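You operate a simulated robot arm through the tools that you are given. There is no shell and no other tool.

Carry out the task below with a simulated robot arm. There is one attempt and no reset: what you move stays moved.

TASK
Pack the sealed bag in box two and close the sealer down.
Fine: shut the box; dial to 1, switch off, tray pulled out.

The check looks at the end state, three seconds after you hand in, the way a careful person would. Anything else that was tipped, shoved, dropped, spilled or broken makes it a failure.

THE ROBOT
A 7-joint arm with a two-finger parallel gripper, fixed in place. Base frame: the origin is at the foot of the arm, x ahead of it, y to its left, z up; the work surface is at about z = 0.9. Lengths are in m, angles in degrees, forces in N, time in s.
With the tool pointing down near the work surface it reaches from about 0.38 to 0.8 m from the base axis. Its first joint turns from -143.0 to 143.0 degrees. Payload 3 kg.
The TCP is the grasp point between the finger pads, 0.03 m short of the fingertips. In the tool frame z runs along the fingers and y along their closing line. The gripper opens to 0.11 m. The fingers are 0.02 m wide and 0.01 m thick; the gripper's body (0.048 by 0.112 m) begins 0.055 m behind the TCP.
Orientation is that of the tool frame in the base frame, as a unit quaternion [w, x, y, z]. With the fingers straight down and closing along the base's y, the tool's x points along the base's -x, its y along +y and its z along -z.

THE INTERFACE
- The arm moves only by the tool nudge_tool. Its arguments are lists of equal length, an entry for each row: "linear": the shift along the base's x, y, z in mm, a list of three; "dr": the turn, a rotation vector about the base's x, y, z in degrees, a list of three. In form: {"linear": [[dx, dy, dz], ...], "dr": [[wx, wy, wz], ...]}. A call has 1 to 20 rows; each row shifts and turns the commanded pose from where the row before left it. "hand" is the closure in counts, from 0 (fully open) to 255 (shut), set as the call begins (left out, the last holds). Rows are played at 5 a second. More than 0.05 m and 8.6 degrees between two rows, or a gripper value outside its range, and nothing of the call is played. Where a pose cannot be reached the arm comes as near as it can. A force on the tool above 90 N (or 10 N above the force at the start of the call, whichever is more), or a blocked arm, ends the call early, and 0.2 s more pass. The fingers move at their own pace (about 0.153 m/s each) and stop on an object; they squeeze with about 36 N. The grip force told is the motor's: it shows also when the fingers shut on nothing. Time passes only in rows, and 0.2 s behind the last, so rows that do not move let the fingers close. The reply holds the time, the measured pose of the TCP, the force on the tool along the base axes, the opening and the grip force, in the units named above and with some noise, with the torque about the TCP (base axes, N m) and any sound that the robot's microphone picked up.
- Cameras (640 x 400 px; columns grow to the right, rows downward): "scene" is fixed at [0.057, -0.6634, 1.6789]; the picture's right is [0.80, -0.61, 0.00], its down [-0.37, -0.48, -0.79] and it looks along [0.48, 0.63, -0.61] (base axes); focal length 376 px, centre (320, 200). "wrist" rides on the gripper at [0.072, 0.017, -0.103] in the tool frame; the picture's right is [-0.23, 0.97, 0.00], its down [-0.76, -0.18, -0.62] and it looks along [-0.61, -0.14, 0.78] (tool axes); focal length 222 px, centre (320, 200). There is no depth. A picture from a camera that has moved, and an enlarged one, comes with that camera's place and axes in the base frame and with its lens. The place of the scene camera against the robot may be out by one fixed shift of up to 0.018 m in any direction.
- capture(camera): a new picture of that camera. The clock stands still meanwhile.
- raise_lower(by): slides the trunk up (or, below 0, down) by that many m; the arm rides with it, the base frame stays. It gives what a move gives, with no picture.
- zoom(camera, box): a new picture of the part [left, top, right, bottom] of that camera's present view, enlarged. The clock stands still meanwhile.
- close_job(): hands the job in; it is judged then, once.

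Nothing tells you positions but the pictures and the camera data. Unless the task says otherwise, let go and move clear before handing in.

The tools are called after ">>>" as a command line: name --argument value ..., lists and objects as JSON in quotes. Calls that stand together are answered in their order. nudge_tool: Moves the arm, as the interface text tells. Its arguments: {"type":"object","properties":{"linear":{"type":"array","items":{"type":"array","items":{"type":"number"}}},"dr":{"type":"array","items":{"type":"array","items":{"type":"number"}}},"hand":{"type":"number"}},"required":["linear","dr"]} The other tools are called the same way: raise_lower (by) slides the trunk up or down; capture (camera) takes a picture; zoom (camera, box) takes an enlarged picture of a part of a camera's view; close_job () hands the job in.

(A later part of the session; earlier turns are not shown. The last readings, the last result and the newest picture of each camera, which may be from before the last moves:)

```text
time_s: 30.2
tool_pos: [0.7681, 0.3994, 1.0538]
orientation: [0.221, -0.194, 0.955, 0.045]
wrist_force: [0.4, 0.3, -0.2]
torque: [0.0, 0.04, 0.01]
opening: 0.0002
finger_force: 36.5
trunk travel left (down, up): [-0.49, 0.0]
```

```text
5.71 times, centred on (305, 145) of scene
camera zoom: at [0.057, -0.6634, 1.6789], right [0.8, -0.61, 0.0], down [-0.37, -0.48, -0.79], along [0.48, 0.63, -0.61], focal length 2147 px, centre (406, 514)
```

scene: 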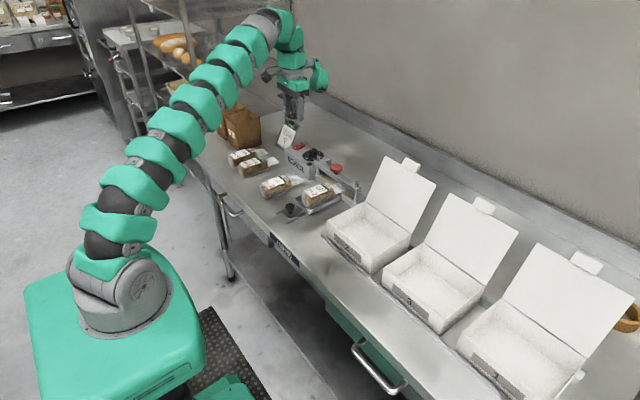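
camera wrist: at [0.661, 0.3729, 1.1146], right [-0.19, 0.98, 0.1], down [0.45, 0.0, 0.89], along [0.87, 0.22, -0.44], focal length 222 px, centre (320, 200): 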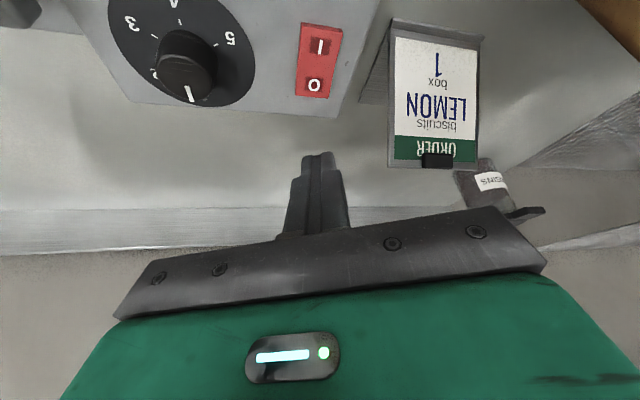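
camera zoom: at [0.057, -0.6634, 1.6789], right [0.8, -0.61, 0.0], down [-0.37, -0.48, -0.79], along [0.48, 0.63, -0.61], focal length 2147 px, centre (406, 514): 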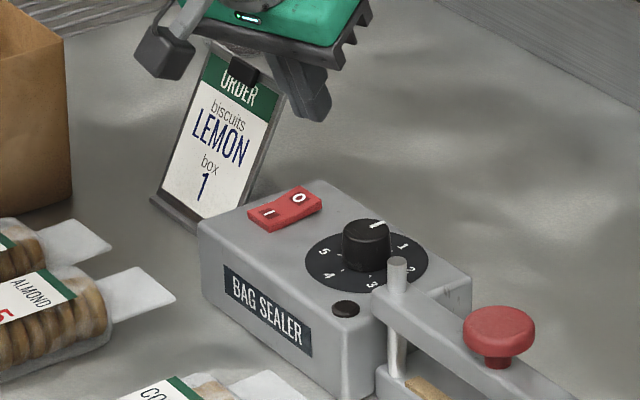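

I'm above the O end and clear of the card. I'll descend toward it in small steps.

>>> nudge_tool --linear '[[-1, 3, -20], [0, 0, -20], [0, 0, -6], [0, 0, -3], [0, 0, 0]]' --dr '[[0, 0, 0], [0, 0, 0], [0, 0, 0], [0, 0, 0], [0, 0, 0]]'

>>> capture --camera "wrist"

>>> zoom --camera "scene" --box '[270, 120, 340, 170]'

```text
time_s: 31.4
tool_pos: [0.7659, 0.4026, 1.0026]
orientation: [0.221, -0.195, 0.955, 0.045]
wrist_force: [0.1, 0.2, 0.5]
torque: [-0.01, -0.03, -0.01]
opening: 0.0
finger_force: 36.1
trunk travel left (down, up): [-0.49, 0.0]
```

```text
taken
camera wrist: at [0.6586, 0.3758, 1.0644], right [-0.19, 0.98, 0.1], down [0.45, 0.0, 0.89], along [0.87, 0.22, -0.44], focal length 222 px, centre (320, 200)
```

wrist: 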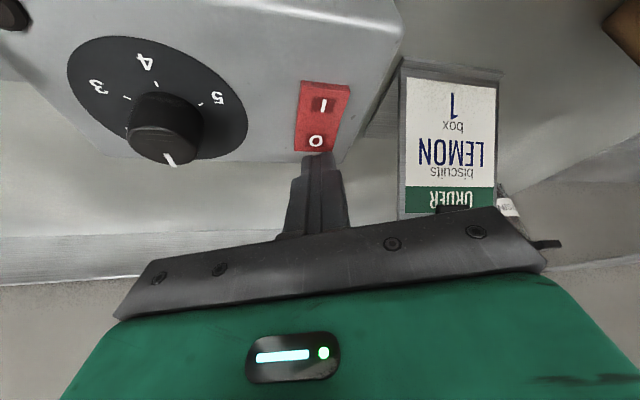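

```text
8.00 times, centred on (305, 145) of scene
camera zoom: at [0.057, -0.6634, 1.6789], right [0.8, -0.61, 0.0], down [-0.37, -0.48, -0.79], along [0.48, 0.63, -0.61], focal length 3006 px, centre (440, 640)
```

zoom: 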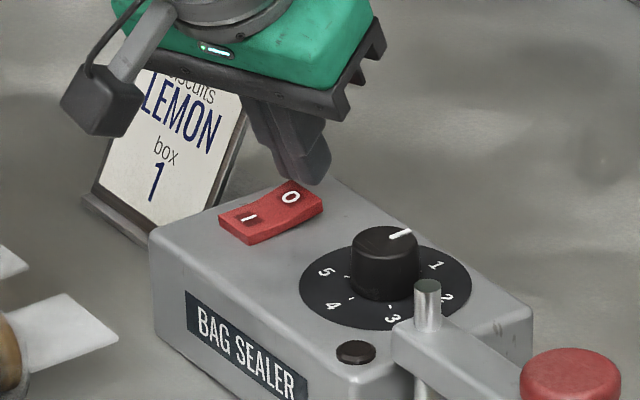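

>>> nudge_tool --linear '[[-1, 0, -3], [0, 0, -3], [0, 0, -2], [0, 0, 0]]' --dr '[[0, 0, 0], [0, 0, 0], [0, 0, 0], [0, 0, 0]]'

>>> zoom --camera "wrist" --box '[250, 60, 400, 180]'

>>> zoom --camera "scene" --box '[280, 130, 330, 165]'

```text
time_s: 32.5
tool_pos: [0.7648, 0.4042, 0.9984]
orientation: [0.222, -0.194, 0.954, 0.045]
wrist_force: [1.0, -1.6, 15.7]
torque: [0.02, -0.1, 0.07]
opening: 0.0
finger_force: 36.1
trunk travel left (down, up): [-0.49, 0.0]
```

```text
3.33 times, centred on (325, 120) of wrist
camera zoom: at [0.6572, 0.3765, 1.0586], right [-0.19, 0.98, 0.1], down [0.45, 0.0, 0.9], along [0.87, 0.22, -0.43], focal length 740 px, centre (303, 467)
```

zoom: 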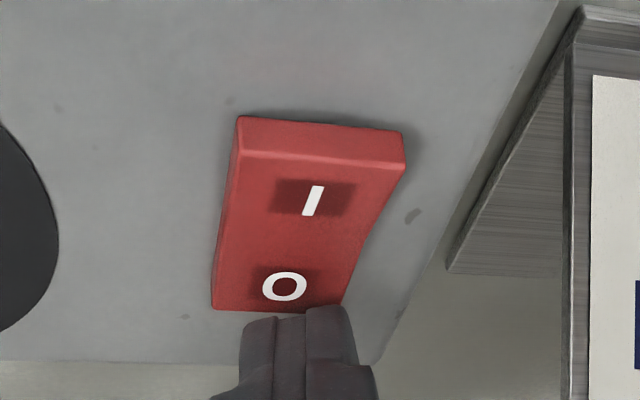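

```text
11.43 times, centred on (305, 148) of scene
camera zoom: at [0.057, -0.6634, 1.6789], right [0.8, -0.61, 0.0], down [-0.37, -0.48, -0.79], along [0.48, 0.63, -0.61], focal length 4295 px, centre (491, 800)
```

zoom: 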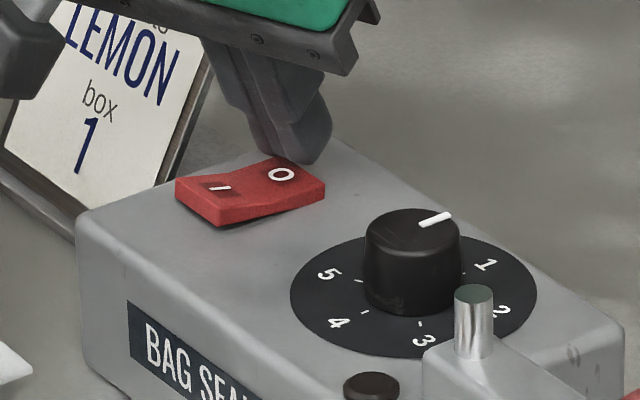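

The rocker is tipping toward O. I'll press a little further, then lift and check.

>>> nudge_tool --linear '[[-2, 0, 0], [0, 0, -2], [0, 0, 0]]' --dr '[[0, 0, 0], [0, 0, 0], [0, 0, 0]]'

>>> nudge_tool --linear '[[0, 0, 10], [0, 0, 30], [-20, -10, 40], [0, 0, 0]]' --dr '[[0, 0, 0], [0, 0, 0], [0, 0, 0], [0, 0, 0]]'

>>> zoom --camera "wrist" --box '[220, 0, 400, 120]'

>>> zoom --camera "scene" --box '[280, 130, 330, 165]'

```text
time_s: 33.2
tool_pos: [0.7641, 0.4034, 0.9969]
orientation: [0.224, -0.194, 0.954, 0.046]
wrist_force: [18.2, -0.6, 35.2]
torque: [0.09, -0.66, -0.4]
opening: 0.0002
finger_force: 36.2
trunk travel left (down, up): [-0.49, 0.0]
```

```text
time_s: 34.2
tool_pos: [0.7423, 0.3949, 1.0738]
orientation: [0.219, -0.194, 0.955, 0.044]
wrist_force: [-0.4, 0.2, -0.1]
torque: [-0.03, 0.0, 0.01]
opening: 0.0
finger_force: 36.1
trunk travel left (down, up): [-0.49, 0.0]
```

```text
3.33 times, centred on (310, 60) of wrist
camera zoom: at [0.636, 0.3673, 1.1344], right [-0.19, 0.98, 0.1], down [0.45, 0.0, 0.89], along [0.87, 0.22, -0.44], focal length 740 px, centre (353, 667)
```

zoom: 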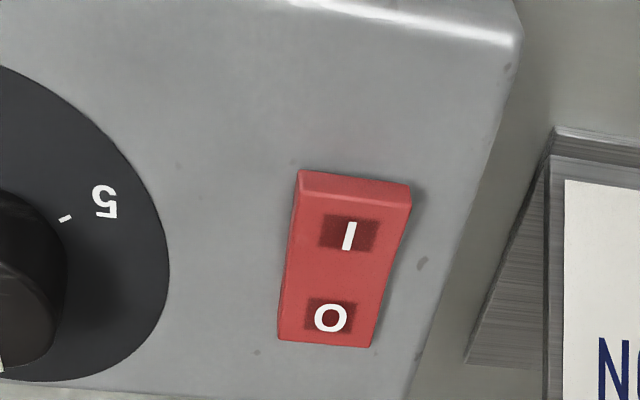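

```text
11.43 times, centred on (305, 148) of scene
camera zoom: at [0.057, -0.6634, 1.6789], right [0.8, -0.61, 0.0], down [-0.37, -0.48, -0.79], along [0.48, 0.63, -0.61], focal length 4295 px, centre (491, 800)
```

zoom: 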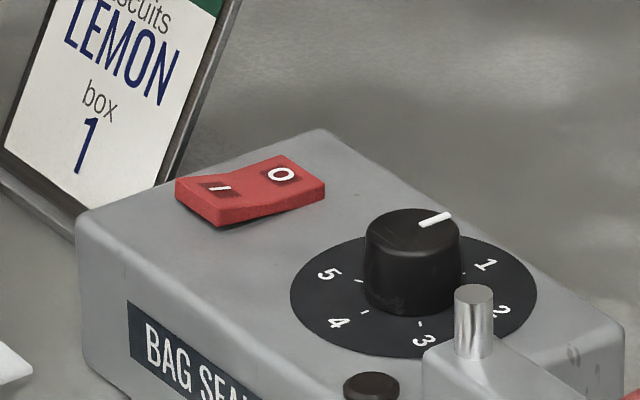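

The switch now rests on O. I'll rise, straighten the tool and move above the tray knob at about (0.543, 0.151).

>>> nudge_tool --linear '[[0, 0, 40], [-20, -20, 20], [-30, -37, 0], [-30, -37, 0], [-30, -37, 0], [-30, -37, 0], [-30, -37, 0], [-29, -38.9, 0], [0, 0, 0], [0, 0, 0]]' --dr '[[0, 0, 0], [-2.54, 5.98, 0], [-2.54, 5.98, 0], [-2.54, 5.98, 0], [-2.54, 5.98, 0], [0, 0, -7.67], [0, 0, -7.67], [0, 0, -7.67], [0, 0, 0], [0, 0, 0]]' --hand 116

>>> capture --camera "wrist"

>>> capture --camera "scene"

```text
time_s: 36.5
tool_pos: [0.5425, 0.1478, 1.1325]
orientation: [0.001, 0.0, 1.0, 0.0]
wrist_force: [0.9, 0.0, -0.6]
torque: [-0.01, 0.0, 0.06]
opening: 0.0601
finger_force: 0.1
trunk travel left (down, up): [-0.49, 0.0]
```

```text
taken
camera wrist: at [0.4712, 0.1659, 1.2352], right [0.23, 0.97, 0.0], down [0.76, -0.18, 0.62], along [0.61, -0.14, -0.78], focal length 222 px, centre (320, 200)
```

wrist: 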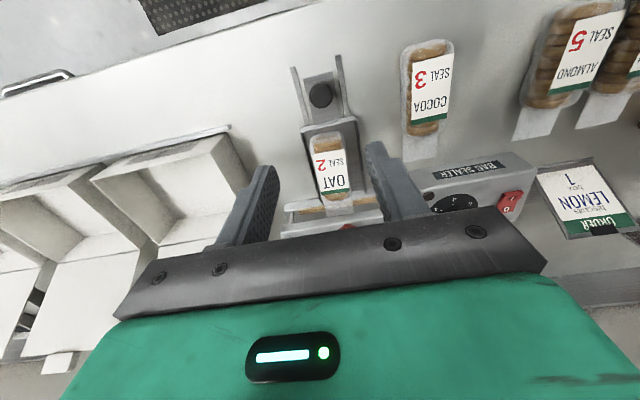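

```text
taken
```

scene: 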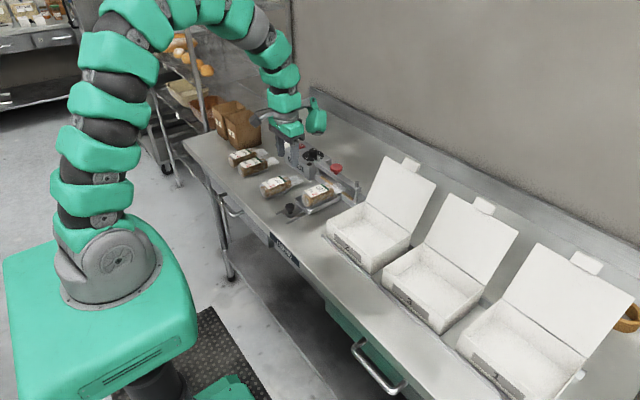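

>>> zoom --camera "wrist" --box '[260, 40, 400, 220]'

>>> zoom --camera "scene" --box '[270, 170, 350, 230]'

```text
2.22 times, centred on (330, 130) of wrist
camera zoom: at [0.4712, 0.1659, 1.2352], right [0.23, 0.97, 0.0], down [0.76, -0.18, 0.62], along [0.61, -0.14, -0.78], focal length 494 px, centre (298, 356)
```

zoom: 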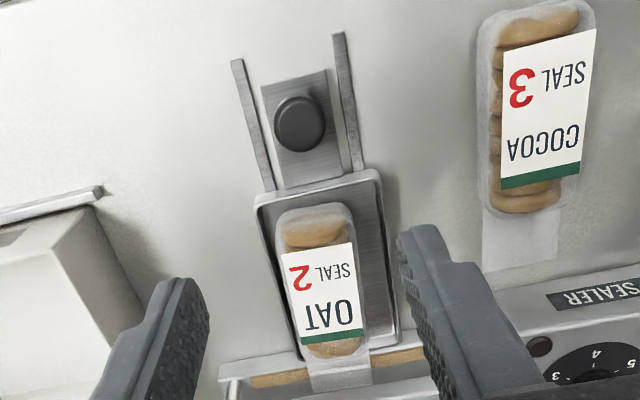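

```text
6.67 times, centred on (310, 200) of scene
camera zoom: at [0.057, -0.6634, 1.6789], right [0.8, -0.61, 0.0], down [-0.37, -0.48, -0.79], along [0.48, 0.63, -0.61], focal length 2505 px, centre (387, 200)
```

zoom: 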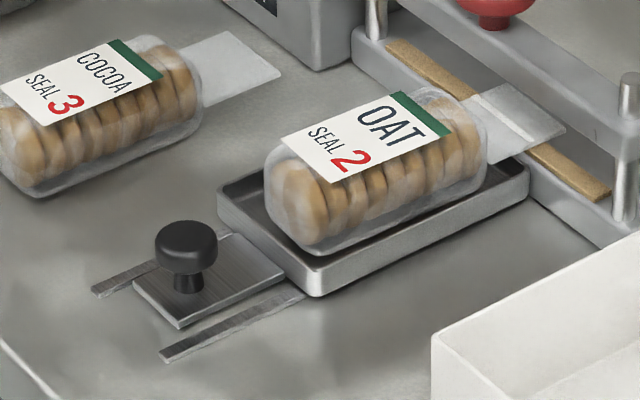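

The tray runs along x, with x 0.585–0.71 and y 0.11–0.19, and its knob is at (0.541, 0.152, ~0.937). I'll descend onto the knob and grip it.

>>> nudge_tool --linear '[[-1.5, 4.2, -45], [0, 0, -45], [0, 0, -45], [0, 0, -35], [0, 0, -14], [0, 0, 0]]' --dr '[[0, 0, 0], [0, 0, 0], [0, 0, 0], [0, 0, 0], [0, 0, 0], [0, 0, 0]]'

>>> capture --camera "wrist"

>>> zoom --camera "scene" --box '[250, 160, 350, 230]'

```text
time_s: 37.9
tool_pos: [0.5415, 0.1527, 0.9474]
orientation: [0.001, 0.001, 1.0, -0.001]
wrist_force: [0.3, 1.0, 0.1]
torque: [-0.02, 0.03, -0.01]
opening: 0.0601
finger_force: 0.1
trunk travel left (down, up): [-0.49, 0.0]
```

```text
taken
camera wrist: at [0.4699, 0.1712, 1.0506], right [0.23, 0.97, 0.0], down [0.76, -0.18, 0.62], along [0.61, -0.14, -0.78], focal length 222 px, centre (320, 200)
```

wrist: 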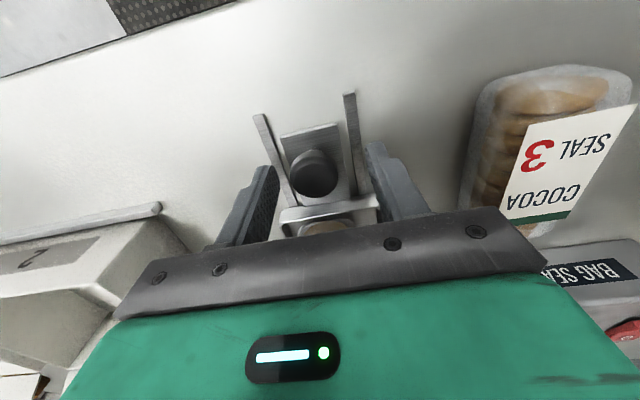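

```text
5.71 times, centred on (300, 195) of scene
camera zoom: at [0.057, -0.6634, 1.6789], right [0.8, -0.61, 0.0], down [-0.37, -0.48, -0.79], along [0.48, 0.63, -0.61], focal length 2147 px, centre (434, 229)
```

zoom: 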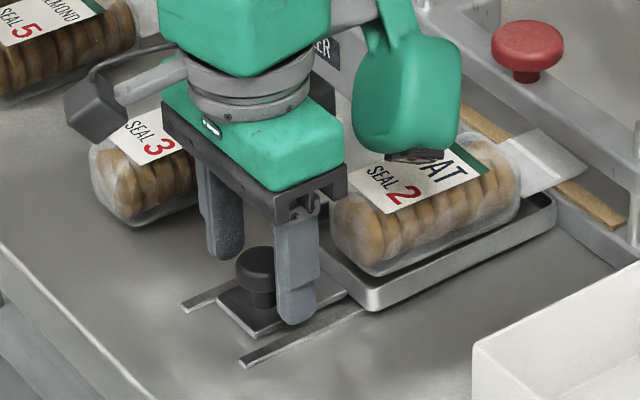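

>>> nudge_tool --linear '[[-3, 0, -2], [0, 0, 0]]' --dr '[[0, 0, 0], [0, 0, 0]]'

>>> nudge_tool --linear '[[0, 0, 0], [0, 0, 0], [0, 0, 0]]' --dr '[[0, 0, 0], [0, 0, 0], [0, 0, 0]]' --hand 255

>>> nudge_tool --linear '[[-5, 0, 0], [-5, 0, 0], [-10, 0, 0], [0, 0, 0]]' --dr '[[0, 0, 0], [0, 0, 0], [0, 0, 0], [0, 0, 0]]'

>>> zoom --camera "scene" --box '[250, 150, 370, 230]'

```text
time_s: 38.5
tool_pos: [0.5378, 0.1542, 0.9465]
orientation: [0.0, 0.0, 1.0, 0.0]
wrist_force: [0.3, -0.3, -0.2]
torque: [0.01, -0.01, 0.0]
opening: 0.0597
finger_force: 0.0
trunk travel left (down, up): [-0.49, 0.0]
```

```text
time_s: 39.2
tool_pos: [0.5382, 0.1528, 0.9461]
orientation: [-0.001, 0.001, 1.0, 0.0]
wrist_force: [-1.0, -46.7, -0.3]
torque: [-1.02, 0.03, -0.08]
opening: 0.0292
finger_force: 45.2
trunk travel left (down, up): [-0.49, 0.0]
```

```text
time_s: 40.2
tool_pos: [0.518, 0.1514, 0.947]
orientation: [-0.002, -0.001, 1.0, 0.001]
wrist_force: [-2.3, -63.7, -22.2]
torque: [-0.97, 0.62, -0.12]
opening: 0.0295
finger_force: 45.4
trunk travel left (down, up): [-0.49, 0.0]
```

```text
5.00 times, centred on (310, 190) of scene
camera zoom: at [0.057, -0.6634, 1.6789], right [0.8, -0.61, 0.0], down [-0.37, -0.48, -0.79], along [0.48, 0.63, -0.61], focal length 1879 px, centre (370, 250)
```

zoom: 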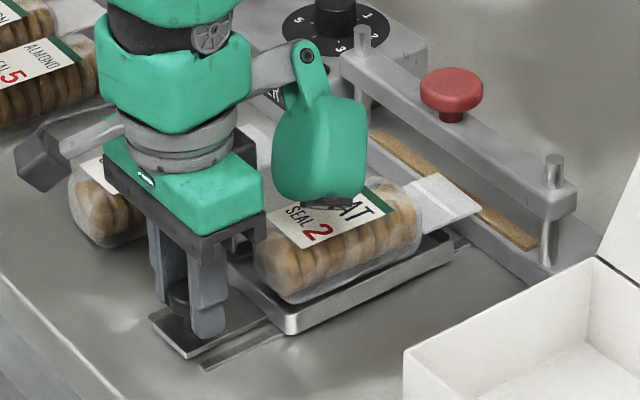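

The tray slides with the bag on it. A sideways load means the knob is slightly to the -y side, so I'll relieve it and keep pulling.

>>> nudge_tool --linear '[[0, -2, -1], [0, 0, 0]]' --dr '[[0, 0, 0], [0, 0, 0]]'

>>> nudge_tool --linear '[[-8, 0, 0], [-8, 0, 0], [-8, 0, 0], [0, 0, 0]]' --dr '[[0, 0, 0], [0, 0, 0], [0, 0, 0], [0, 0, 0]]'

>>> zoom --camera "scene" --box '[250, 150, 370, 230]'

```text
time_s: 40.9
tool_pos: [0.5196, 0.1504, 0.9474]
orientation: [0.0, 0.0, 1.0, 0.001]
wrist_force: [-1.3, -50.1, -9.6]
torque: [-0.87, 0.79, -0.2]
opening: 0.0294
finger_force: 45.3
trunk travel left (down, up): [-0.49, 0.0]
```

```text
time_s: 41.9
tool_pos: [0.4954, 0.1502, 0.9464]
orientation: [0.0, -0.001, 1.0, 0.002]
wrist_force: [2.3, -52.7, -1.0]
torque: [-0.86, -1.24, -0.12]
opening: 0.029
finger_force: 45.0
trunk travel left (down, up): [-0.49, 0.0]
```

```text
5.00 times, centred on (310, 190) of scene
camera zoom: at [0.057, -0.6634, 1.6789], right [0.8, -0.61, 0.0], down [-0.37, -0.48, -0.79], along [0.48, 0.63, -0.61], focal length 1879 px, centre (370, 250)
```

zoom: 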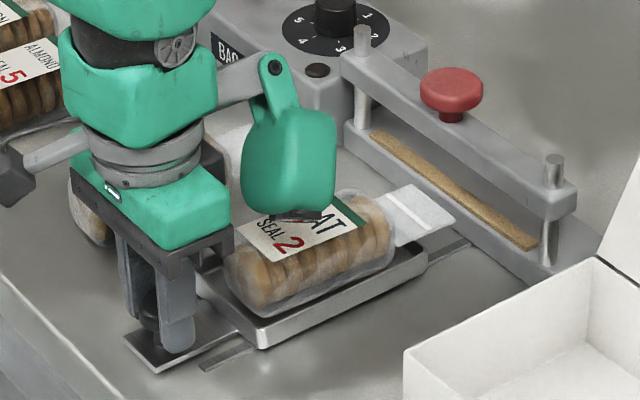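

>>> nudge_tool --linear '[[0, -3, 0], [0, 0, 0]]' --dr '[[0, 0, 0], [0, 0, 0]]'

>>> nudge_tool --linear '[[-8, 0, 0], [-8, 0, 0], [-8, 0, 0], [0, 0, 0]]' --dr '[[0, 0, 0], [0, 0, 0], [0, 0, 0], [0, 0, 0]]'

>>> zoom --camera "scene" --box '[250, 150, 370, 230]'

```text
time_s: 42.5
tool_pos: [0.4952, 0.1502, 0.9474]
orientation: [0.001, 0.0, 1.0, 0.001]
wrist_force: [-1.0, -4.2, 10.9]
torque: [0.06, 1.21, 0.04]
opening: 0.0292
finger_force: 44.9
trunk travel left (down, up): [-0.49, 0.0]
```

```text
time_s: 43.5
tool_pos: [0.4728, 0.1499, 0.9464]
orientation: [0.002, 0.0, 1.0, 0.0]
wrist_force: [8.7, 24.9, -4.2]
torque: [0.58, -0.77, 0.01]
opening: 0.0291
finger_force: 44.9
trunk travel left (down, up): [-0.49, 0.0]
```

```text
5.00 times, centred on (310, 190) of scene
camera zoom: at [0.057, -0.6634, 1.6789], right [0.8, -0.61, 0.0], down [-0.37, -0.48, -0.79], along [0.48, 0.63, -0.61], focal length 1879 px, centre (370, 250)
```

zoom: 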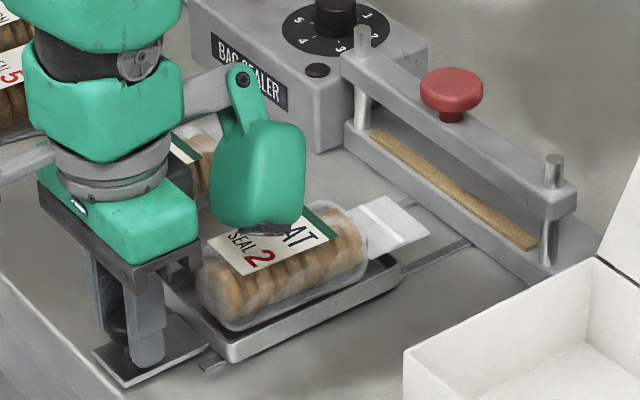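

>>> nudge_tool --linear '[[-6, 0, 0], [-6, 0, 0], [0, 0, 0]]' --dr '[[0, 0, 0], [0, 0, 0], [0, 0, 0]]'

>>> nudge_tool --linear '[[-5, 0, 0], [-5, 0, 0], [0, 0, 0]]' --dr '[[0, 0, 0], [0, 0, 0], [0, 0, 0]]'

>>> zoom --camera "scene" --box '[250, 150, 370, 230]'

```text
time_s: 44.2
tool_pos: [0.4565, 0.1482, 0.9455]
orientation: [-0.004, -0.001, 1.0, -0.001]
wrist_force: [-0.7, 0.1, 0.3]
torque: [-0.05, 0.0, 0.07]
opening: 0.0
finger_force: 37.8
trunk travel left (down, up): [-0.49, 0.0]
```

```text
time_s: 45.0
tool_pos: [0.449, 0.148, 0.9467]
orientation: [-0.001, 0.0, 1.0, 0.0]
wrist_force: [-1.5, 0.0, 1.0]
torque: [-0.01, 0.02, -0.01]
opening: 0.0
finger_force: 37.5
trunk travel left (down, up): [-0.49, 0.0]
```

```text
5.00 times, centred on (310, 190) of scene
camera zoom: at [0.057, -0.6634, 1.6789], right [0.8, -0.61, 0.0], down [-0.37, -0.48, -0.79], along [0.48, 0.63, -0.61], focal length 1879 px, centre (370, 250)
```

zoom: 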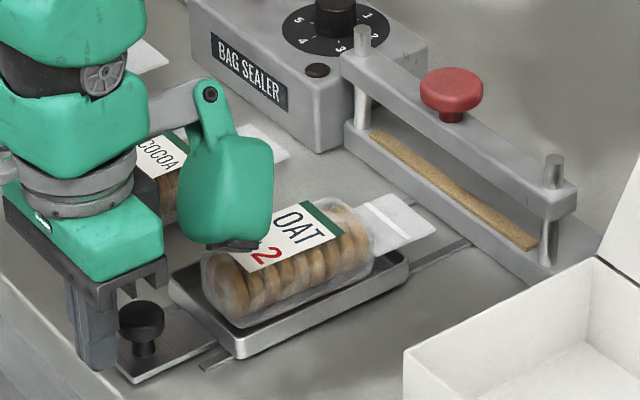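

The tray reached its stop after about 66 mm and the grip slipped off the knob. The bag is clear of the sealer bar, so I'll rise and locate it.

>>> nudge_tool --linear '[[0, 0, 40], [0, 0, 45], [0, 0, 45], [0, 0, 45], [0, 0, 0]]' --dr '[[0, 0, 0], [0, 0, 0], [0, 0, 0], [0, 0, 0], [0, 0, 0]]' --hand 0

>>> capture --camera "wrist"

>>> zoom --camera "wrist" --box '[220, 60, 420, 260]'

>>> zoom --camera "scene" --box '[260, 160, 350, 230]'

```text
time_s: 46.2
tool_pos: [0.4499, 0.1478, 1.1251]
orientation: [0.0, 0.0, 1.0, 0.0]
wrist_force: [-0.4, 0.5, -0.3]
torque: [0.02, -0.02, 0.05]
opening: 0.11
finger_force: 0.1
trunk travel left (down, up): [-0.49, 0.0]
```

```text
taken
camera wrist: at [0.379, 0.1653, 1.2276], right [0.23, 0.97, 0.0], down [0.76, -0.18, 0.62], along [0.61, -0.14, -0.78], focal length 222 px, centre (320, 200)
```

wrist: 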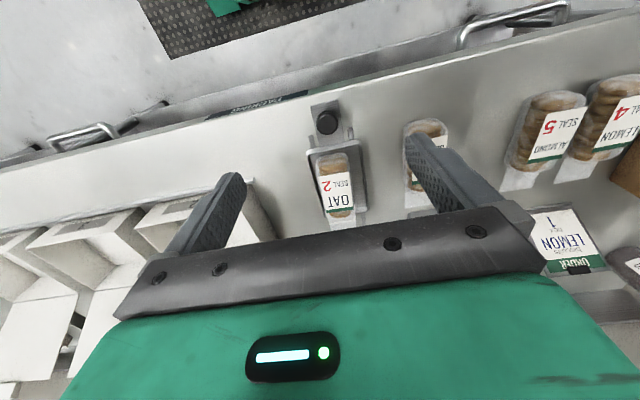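

```text
2.00 times, centred on (320, 160) of wrist
camera zoom: at [0.379, 0.1653, 1.2276], right [0.23, 0.97, 0.0], down [0.76, -0.18, 0.62], along [0.61, -0.14, -0.78], focal length 444 px, centre (320, 280)
```

zoom: 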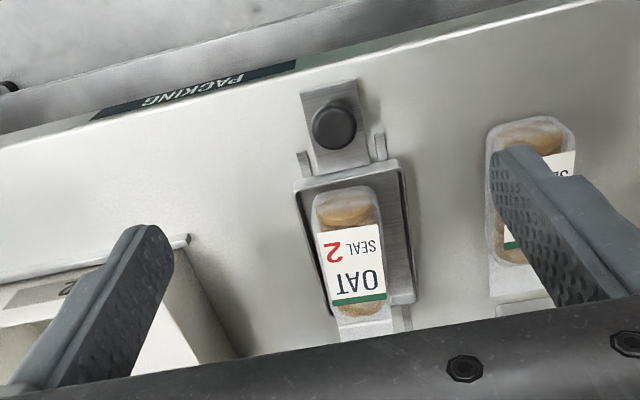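

```text
5.71 times, centred on (305, 195) of scene
camera zoom: at [0.057, -0.6634, 1.6789], right [0.8, -0.61, 0.0], down [-0.37, -0.48, -0.79], along [0.48, 0.63, -0.61], focal length 2147 px, centre (406, 229)
```

zoom: 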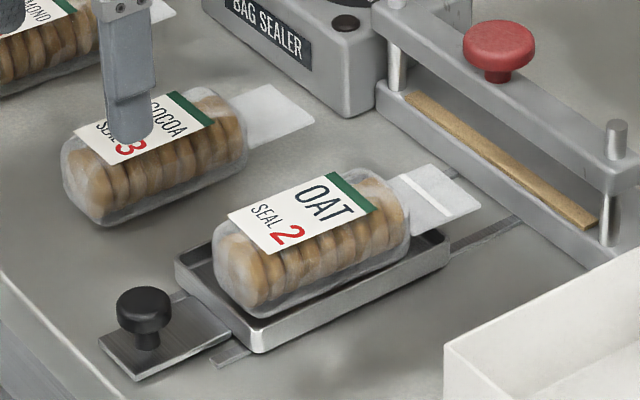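

The bag body spans x ≈ 0.53–0.65 and is centred near y ≈ 0.1435, with its top at about 0.955. I'll move above it with the fingers fully open.

>>> nudge_tool --linear '[[46, -1, 0], [46, -1, -20], [46, -2.3, -35], [0, 0, 0]]' --dr '[[0, 0, 0], [0, 0, 0], [0, 0, 0], [0, 0, 0]]' --hand 0

>>> capture --camera "wrist"

>>> zoom --camera "scene" --box '[260, 150, 370, 230]'

```text
refused: row 2 steps farther than a row can; nothing moved
```

```text
taken
camera wrist: at [0.379, 0.1653, 1.2276], right [0.23, 0.97, 0.0], down [0.76, -0.18, 0.62], along [0.61, -0.14, -0.78], focal length 222 px, centre (320, 200)
```

wrist: 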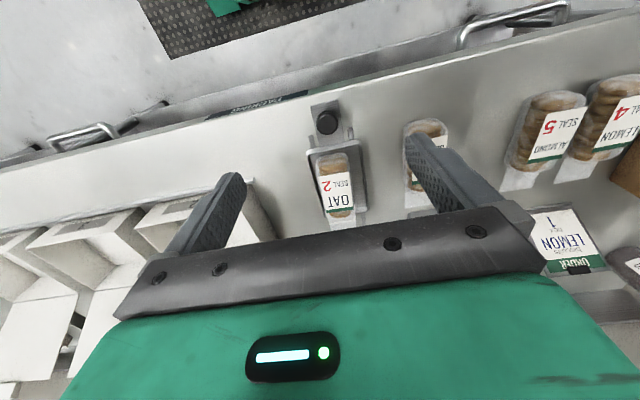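

```text
5.00 times, centred on (315, 190) of scene
camera zoom: at [0.057, -0.6634, 1.6789], right [0.8, -0.61, 0.0], down [-0.37, -0.48, -0.79], along [0.48, 0.63, -0.61], focal length 1879 px, centre (345, 250)
```

zoom: 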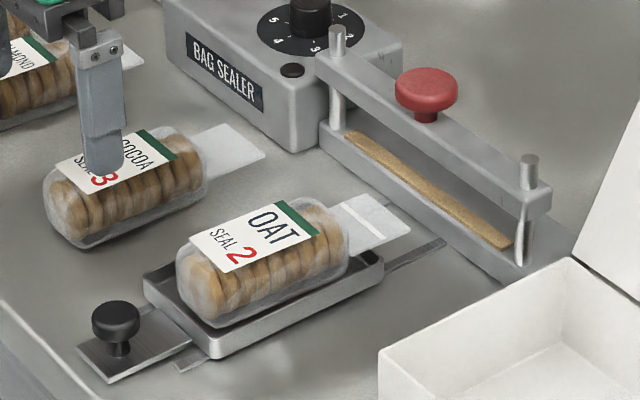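

That step was too long, so I'll split the move.

>>> nudge_tool --linear '[[35, -1, 0], [35, -1, 0], [35, -1, -20], [33, -1.3, -35], [0, 0, 0]]' --dr '[[0, 0, 0], [0, 0, 0], [0, 0, 0], [0, 0, 0], [0, 0, 0]]' --hand 0

>>> capture --camera "wrist"

>>> zoom --camera "scene" --box '[260, 150, 370, 230]'

```text
time_s: 47.5
tool_pos: [0.5882, 0.1429, 1.0677]
orientation: [0.0, -0.001, 1.0, -0.001]
wrist_force: [0.4, 0.1, 0.2]
torque: [0.0, 0.01, -0.01]
opening: 0.1095
finger_force: 0.0
trunk travel left (down, up): [-0.49, 0.0]
```

```text
taken
camera wrist: at [0.5169, 0.1599, 1.1707], right [0.23, 0.97, 0.0], down [0.76, -0.18, 0.62], along [0.61, -0.14, -0.78], focal length 222 px, centre (320, 200)
```

wrist: 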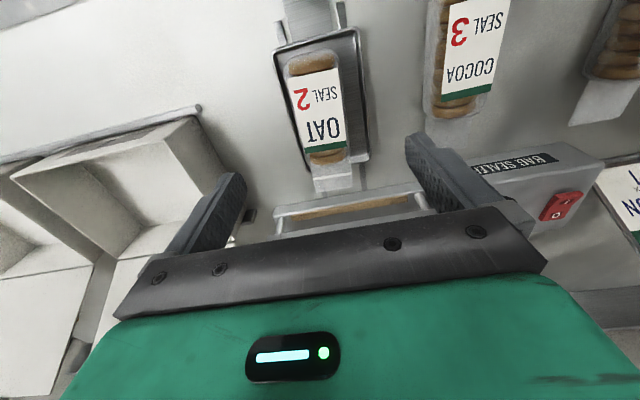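

```text
5.00 times, centred on (315, 190) of scene
camera zoom: at [0.057, -0.6634, 1.6789], right [0.8, -0.61, 0.0], down [-0.37, -0.48, -0.79], along [0.48, 0.63, -0.61], focal length 1879 px, centre (345, 250)
```

zoom: 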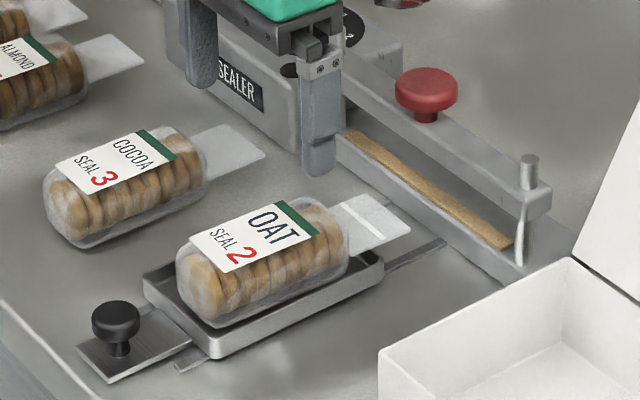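

The bag centre is about (0.590, 0.1415), with the tail end near x = 0.70. I'll descend so the tips stay just above the tray rim.

>>> nudge_tool --linear '[[2, -1.2, -40], [0, 0, -40], [0, 0, -20], [0, 0, -12], [0, 0, 0]]' --dr '[[0, 0, 0], [0, 0, 0], [0, 0, 0], [0, 0, 0], [0, 0, 0]]'

>>> capture --camera "wrist"

>>> zoom --camera "scene" --box '[260, 150, 370, 230]'

```text
time_s: 48.6
tool_pos: [0.588, 0.1447, 0.955]
orientation: [0.0, 0.0, 1.0, 0.0]
wrist_force: [0.1, 0.4, -0.3]
torque: [-0.04, 0.0, -0.01]
opening: 0.1099
finger_force: 0.1
trunk travel left (down, up): [-0.49, 0.0]
```

```text
taken
camera wrist: at [0.5174, 0.1617, 1.0584], right [0.23, 0.97, 0.0], down [0.76, -0.18, 0.62], along [0.61, -0.14, -0.78], focal length 222 px, centre (320, 200)
```

wrist: 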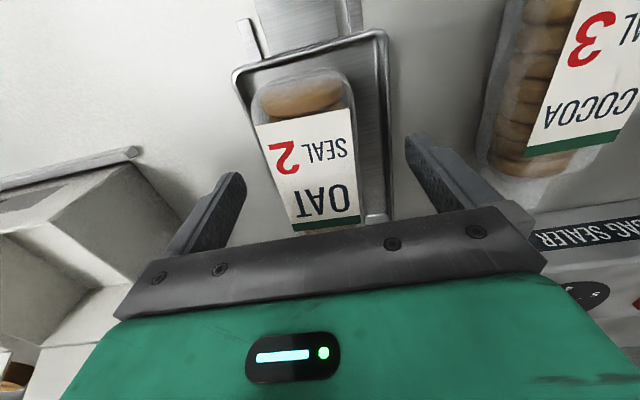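

```text
5.00 times, centred on (315, 190) of scene
camera zoom: at [0.057, -0.6634, 1.6789], right [0.8, -0.61, 0.0], down [-0.37, -0.48, -0.79], along [0.48, 0.63, -0.61], focal length 1879 px, centre (345, 250)
```

zoom: 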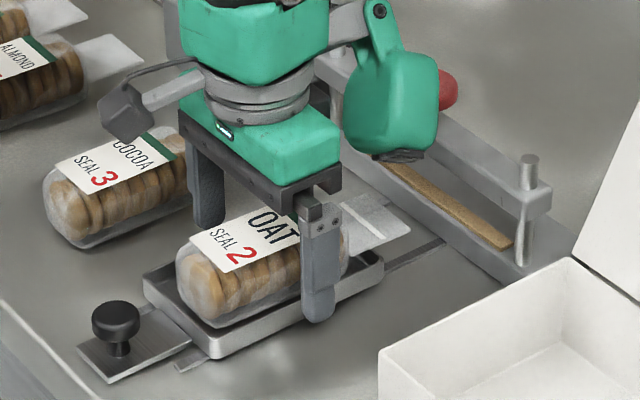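

>>> nudge_tool --linear '[[0, 0, -2], [0, 0, 0], [0, 0, 0]]' --dr '[[0, 0, 0], [0, 0, 0], [0, 0, 0]]' --hand 150

>>> capture --camera "wrist"

```text
time_s: 49.5
tool_pos: [0.588, 0.1441, 0.9534]
orientation: [0.0, 0.001, 1.0, 0.0]
wrist_force: [0.6, 1.5, 8.4]
torque: [0.1, 0.38, -0.23]
opening: 0.0523
finger_force: 35.8
trunk travel left (down, up): [-0.49, 0.0]
```

```text
taken
camera wrist: at [0.5173, 0.1619, 1.0566], right [0.23, 0.97, 0.0], down [0.76, -0.18, 0.62], along [0.61, -0.14, -0.78], focal length 222 px, centre (320, 200)
```

wrist: 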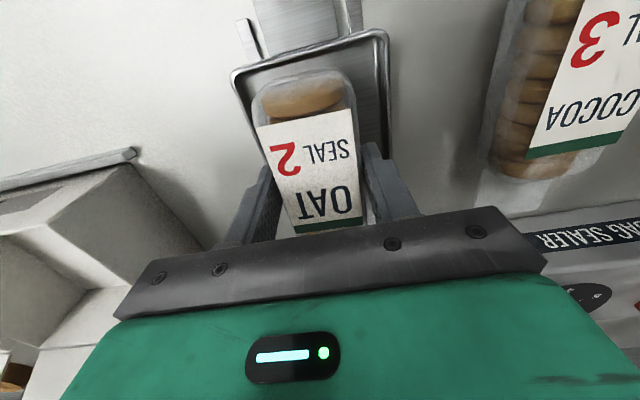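

The bag is gripped at 52 mm. I'll lift it straight up and check it.

>>> nudge_tool --linear '[[0, 0, 10], [0, 0, 20], [0, 0, 30], [0, 0, 40], [0, 0, 40], [0, 0, 0]]' --dr '[[0, 0, 0], [0, 0, 0], [0, 0, 0], [0, 0, 0], [0, 0, 0], [0, 0, 0]]'

>>> capture --camera "scene"

>>> zoom --camera "scene" --box '[250, 120, 450, 290]'

>>> capture --camera "wrist"

```text
time_s: 50.9
tool_pos: [0.5873, 0.1459, 1.0936]
orientation: [-0.001, -0.001, 1.0, 0.0]
wrist_force: [-0.1, -0.1, 0.9]
torque: [0.0, 0.01, 0.0]
opening: 0.0455
finger_force: 0.0
trunk travel left (down, up): [-0.49, 0.0]
```

```text
taken
```

scene: 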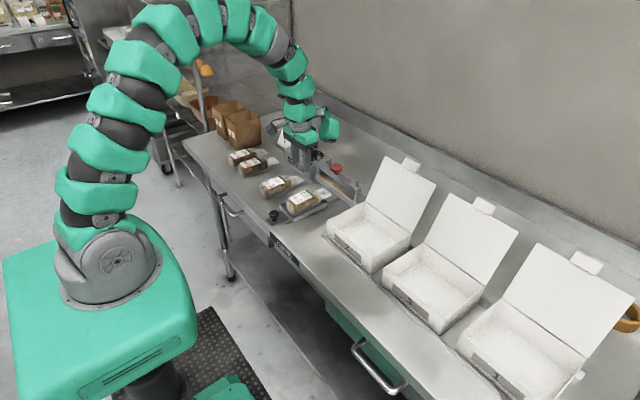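

```text
2.35 times, centred on (350, 205) of scene
camera zoom: at [0.057, -0.6634, 1.6789], right [0.8, -0.61, 0.0], down [-0.37, -0.48, -0.79], along [0.48, 0.63, -0.61], focal length 884 px, centre (249, 188)
```

zoom: 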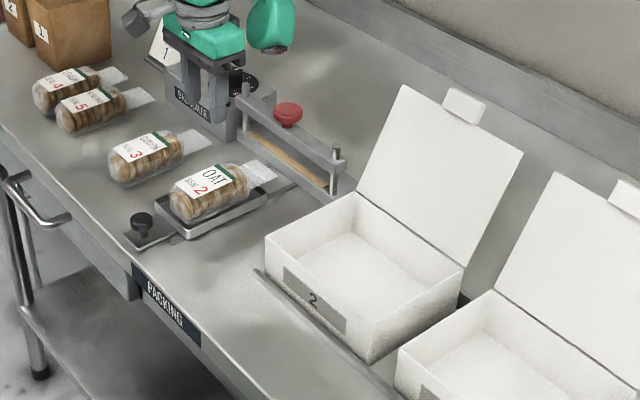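

```text
taken
camera wrist: at [0.5157, 0.1637, 1.1975], right [0.23, 0.97, 0.0], down [0.76, -0.18, 0.62], along [0.61, -0.14, -0.78], focal length 222 px, centre (320, 200)
```

wrist: 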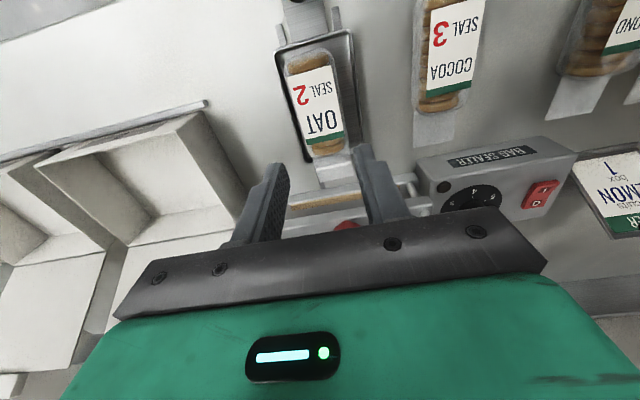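

The partial closure slipped off and the bag is still sitting on the tray. I'll reopen, go slightly lower and grip with full closure.

>>> nudge_tool --linear '[[2, 0, -40], [0, 0, -40], [0, 0, -40], [0, 0, -16], [0, 0, -5], [0, 0, 0]]' --dr '[[0, 0, 0], [0, 0, 0], [0, 0, 0], [0, 0, 0], [0, 0, 0], [0, 0, 0]]' --hand 0

>>> zoom --camera "scene" --box '[270, 160, 350, 220]'

```text
time_s: 52.2
tool_pos: [0.5917, 0.1464, 0.9518]
orientation: [0.0, -0.002, 1.0, 0.001]
wrist_force: [0.9, 0.6, 0.6]
torque: [-0.01, 0.0, -0.03]
opening: 0.1102
finger_force: 0.1
trunk travel left (down, up): [-0.49, 0.0]
```

```text
6.67 times, centred on (310, 190) of scene
camera zoom: at [0.057, -0.6634, 1.6789], right [0.8, -0.61, 0.0], down [-0.37, -0.48, -0.79], along [0.48, 0.63, -0.61], focal length 2505 px, centre (387, 267)
```

zoom: 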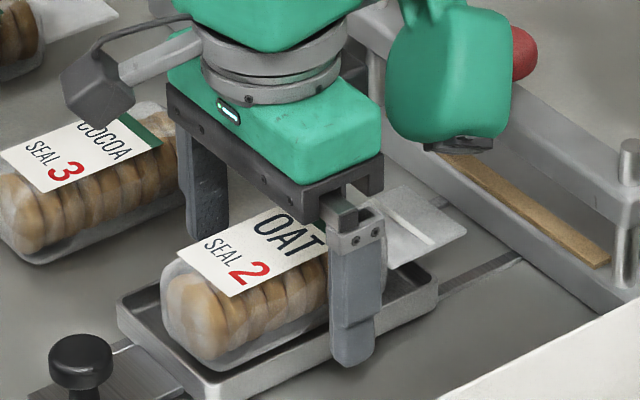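

>>> nudge_tool --linear '[[0, 0, 0], [0, 0, 0], [0, 0, 0]]' --dr '[[0, 0, 0], [0, 0, 0], [0, 0, 0]]' --hand 255

>>> nudge_tool --linear '[[0, 0, 4], [0, 0, 4], [0, 0, 8], [0, 0, 0]]' --dr '[[0, 0, 0], [0, 0, 0], [0, 0, 0], [0, 0, 0]]'

>>> zoom --camera "scene" --box '[270, 160, 350, 220]'

```text
time_s: 53.0
tool_pos: [0.5912, 0.1484, 0.9499]
orientation: [0.001, -0.002, 1.0, 0.0]
wrist_force: [-1.1, 43.4, -3.1]
torque: [1.91, 0.22, -0.2]
opening: 0.0858
finger_force: 44.6
trunk travel left (down, up): [-0.49, 0.0]
```

```text
time_s: 54.0
tool_pos: [0.5905, 0.1435, 0.9674]
orientation: [0.0, -0.001, 1.0, 0.0]
wrist_force: [-0.2, -0.1, -0.7]
torque: [0.02, -0.03, 0.01]
opening: 0.0515
finger_force: 35.9
trunk travel left (down, up): [-0.49, 0.0]
```

```text
6.67 times, centred on (310, 190) of scene
camera zoom: at [0.057, -0.6634, 1.6789], right [0.8, -0.61, 0.0], down [-0.37, -0.48, -0.79], along [0.48, 0.63, -0.61], focal length 2505 px, centre (387, 267)
```

zoom: 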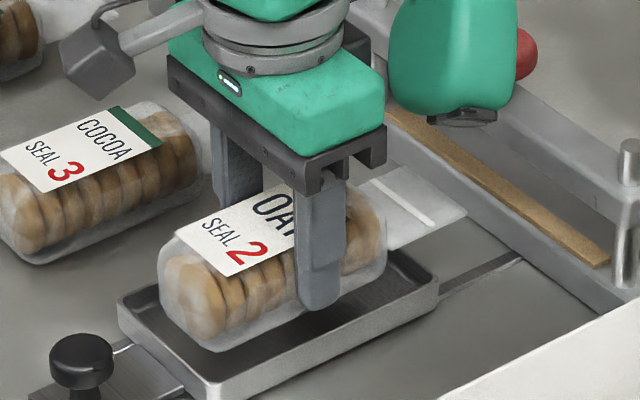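

The first squeeze caught the tray rim, but once above it the fingers closed on the bag. I'll lift slowly and see whether it comes along.

>>> nudge_tool --linear '[[0, 0, 8], [0, 0, 12], [0, 0, 0]]' --dr '[[0, 0, 0], [0, 0, 0], [0, 0, 0]]'

>>> zoom --camera "scene" --box '[270, 150, 370, 220]'

>>> capture --camera "wrist"

```text
time_s: 54.9
tool_pos: [0.5906, 0.144, 0.988]
orientation: [0.0, 0.0, 1.0, 0.0]
wrist_force: [0.2, 0.1, -2.0]
torque: [0.0, -0.01, -0.01]
opening: 0.0517
finger_force: 35.5
trunk travel left (down, up): [-0.49, 0.0]
```

```text
5.71 times, centred on (320, 185) of scene
camera zoom: at [0.057, -0.6634, 1.6789], right [0.8, -0.61, 0.0], down [-0.37, -0.48, -0.79], along [0.48, 0.63, -0.61], focal length 2147 px, centre (320, 286)
```

zoom: 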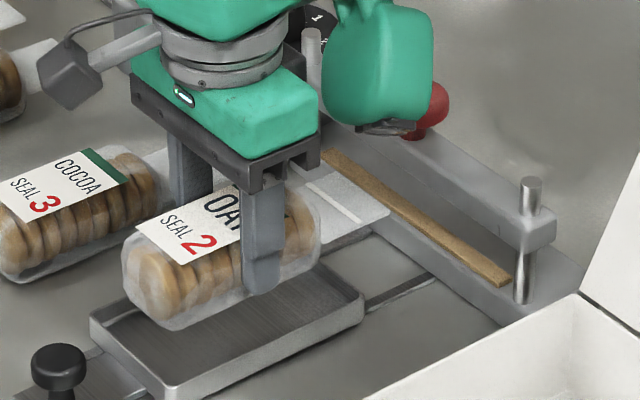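

```text
taken
camera wrist: at [0.5195, 0.161, 1.0912], right [0.23, 0.97, 0.0], down [0.76, -0.18, 0.62], along [0.61, -0.14, -0.78], focal length 222 px, centre (320, 200)
```

wrist: 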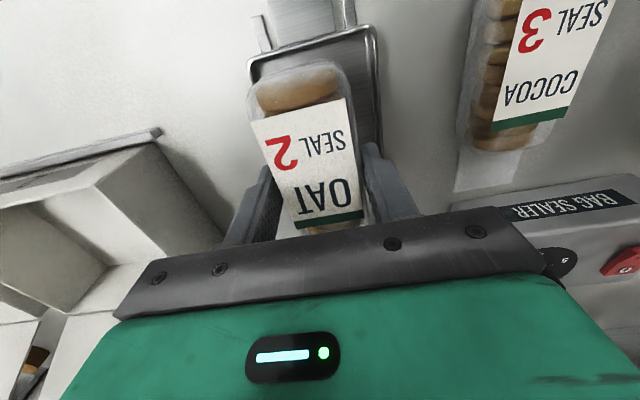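

The bag is lifted and held (about 2 N). I'll raise it clear, yaw 90° so it lies along the box's long side, and move toward box 2 while staying high.

>>> nudge_tool --linear '[[-8, 0, 20], [-8, 0, 40], [0, 0, 40], [0, 0, 40], [0, 0, 40], [0, -20, 0], [0, -20, 0], [0, -20, 0], [0, -20, 0], [0, -20, 0], [0, -20, 0], [0, -20, 0], [0, -20, 0], [0, -20, 0], [0, -20, 0], [0, -20, 0], [0, -10, 0], [0, 0, 0]]' --dr '[[0, 0, 0], [0, 0, 0], [0, 0, 0], [0, 0, 0], [0, 0, 0], [0, 0, 7.5], [0, 0, 7.5], [0, 0, 7.5], [0, 0, 7.5], [0, 0, 7.5], [0, 0, 7.5], [0, 0, 7.5], [0, 0, 7.5], [0, 0, 7.5], [0, 0, 7.5], [0, 0, 7.5], [0, 0, 7.5], [0, 0, 0]]'

>>> capture --camera "wrist"

>>> capture --camera "scene"

```text
time_s: 58.6
tool_pos: [0.575, -0.0878, 1.1665]
orientation: [-0.001, 0.708, -0.706, -0.001]
wrist_force: [0.0, 0.5, -2.0]
torque: [0.03, -0.01, -0.01]
opening: 0.0517
finger_force: 35.9
trunk travel left (down, up): [-0.49, 0.0]
```

```text
taken
camera wrist: at [0.5598, -0.159, 1.2705], right [-0.97, 0.22, 0.0], down [0.18, 0.76, 0.62], along [0.14, 0.61, -0.78], focal length 222 px, centre (320, 200)
```

wrist: 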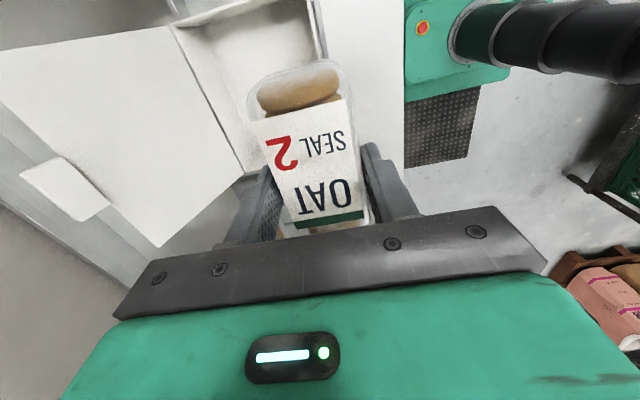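

```text
taken
```

scene: 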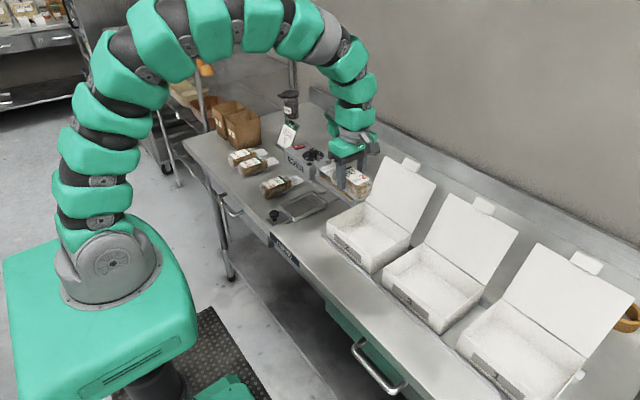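

The bag is secure. I'll step back a bit so the wrist camera can see all of box 2 and I can measure it.

>>> nudge_tool --linear '[[-25, -40, 0], [-25, -40, 0], [-20, -40, 0], [0, 0, 0]]' --dr '[[0, 0, 0], [0, 0, 0], [0, 0, 0], [0, 0, 0]]'

>>> capture --camera "wrist"

>>> zoom --camera "wrist" --box '[0, 20, 320, 220]'

>>> zoom --camera "scene" --box '[310, 140, 450, 280]'

```text
time_s: 59.6
tool_pos: [0.5032, -0.2069, 1.1692]
orientation: [0.0, 0.708, -0.706, -0.001]
wrist_force: [0.3, 0.5, -2.7]
torque: [0.03, -0.02, -0.01]
opening: 0.0518
finger_force: 35.6
trunk travel left (down, up): [-0.49, 0.0]
```

```text
taken
camera wrist: at [0.4883, -0.2791, 1.2733], right [-0.97, 0.23, 0.0], down [0.18, 0.76, 0.62], along [0.14, 0.61, -0.78], focal length 222 px, centre (320, 200)
```

wrist: 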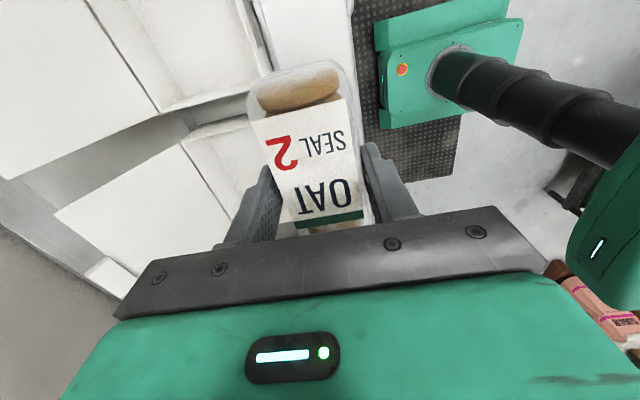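

```text
2.00 times, centred on (160, 120) of wrist
camera zoom: at [0.4883, -0.2791, 1.2733], right [-0.97, 0.23, 0.0], down [0.18, 0.76, 0.62], along [0.14, 0.61, -0.78], focal length 444 px, centre (640, 360)
```

zoom: 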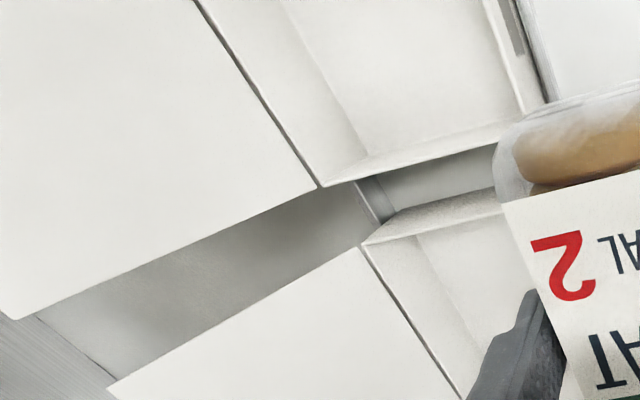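

```text
2.86 times, centred on (380, 210) of scene
camera zoom: at [0.057, -0.6634, 1.6789], right [0.8, -0.61, 0.0], down [-0.37, -0.48, -0.79], along [0.48, 0.63, -0.61], focal length 1074 px, centre (149, 171)
```

zoom: 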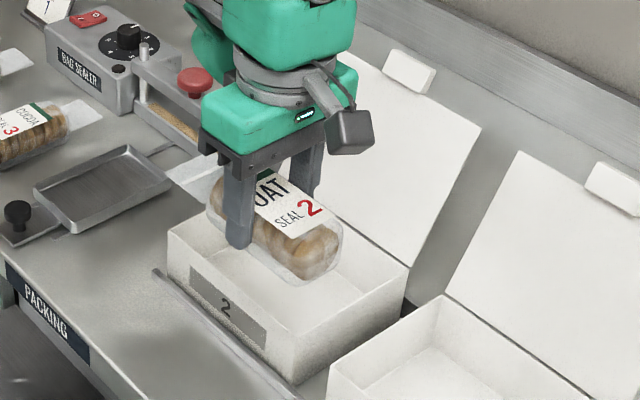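

>>> zoom --camera "scene" --box '[355, 180, 435, 240]'

>>> zoom --camera "wrist" --box '[220, 40, 400, 240]'

```text
6.67 times, centred on (395, 210) of scene
camera zoom: at [0.057, -0.6634, 1.6789], right [0.8, -0.61, 0.0], down [-0.37, -0.48, -0.79], along [0.48, 0.63, -0.61], focal length 2505 px, centre (-180, 133)
```

zoom: 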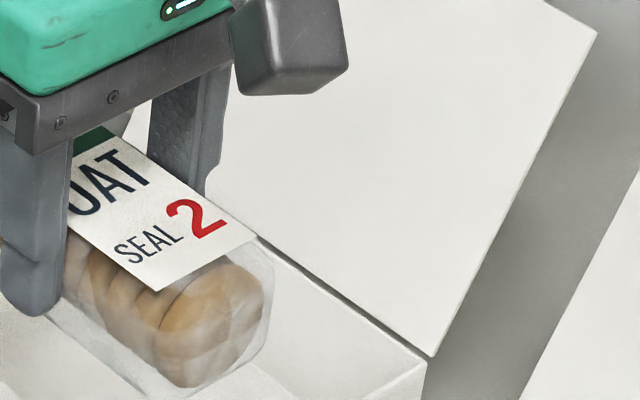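

```text
2.00 times, centred on (310, 140) of wrist
camera zoom: at [0.4883, -0.2791, 1.2733], right [-0.97, 0.23, 0.0], down [0.18, 0.76, 0.62], along [0.14, 0.61, -0.78], focal length 444 px, centre (340, 320)
```

zoom: 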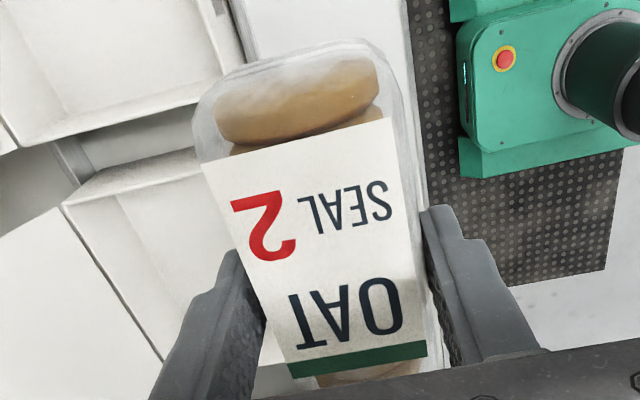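

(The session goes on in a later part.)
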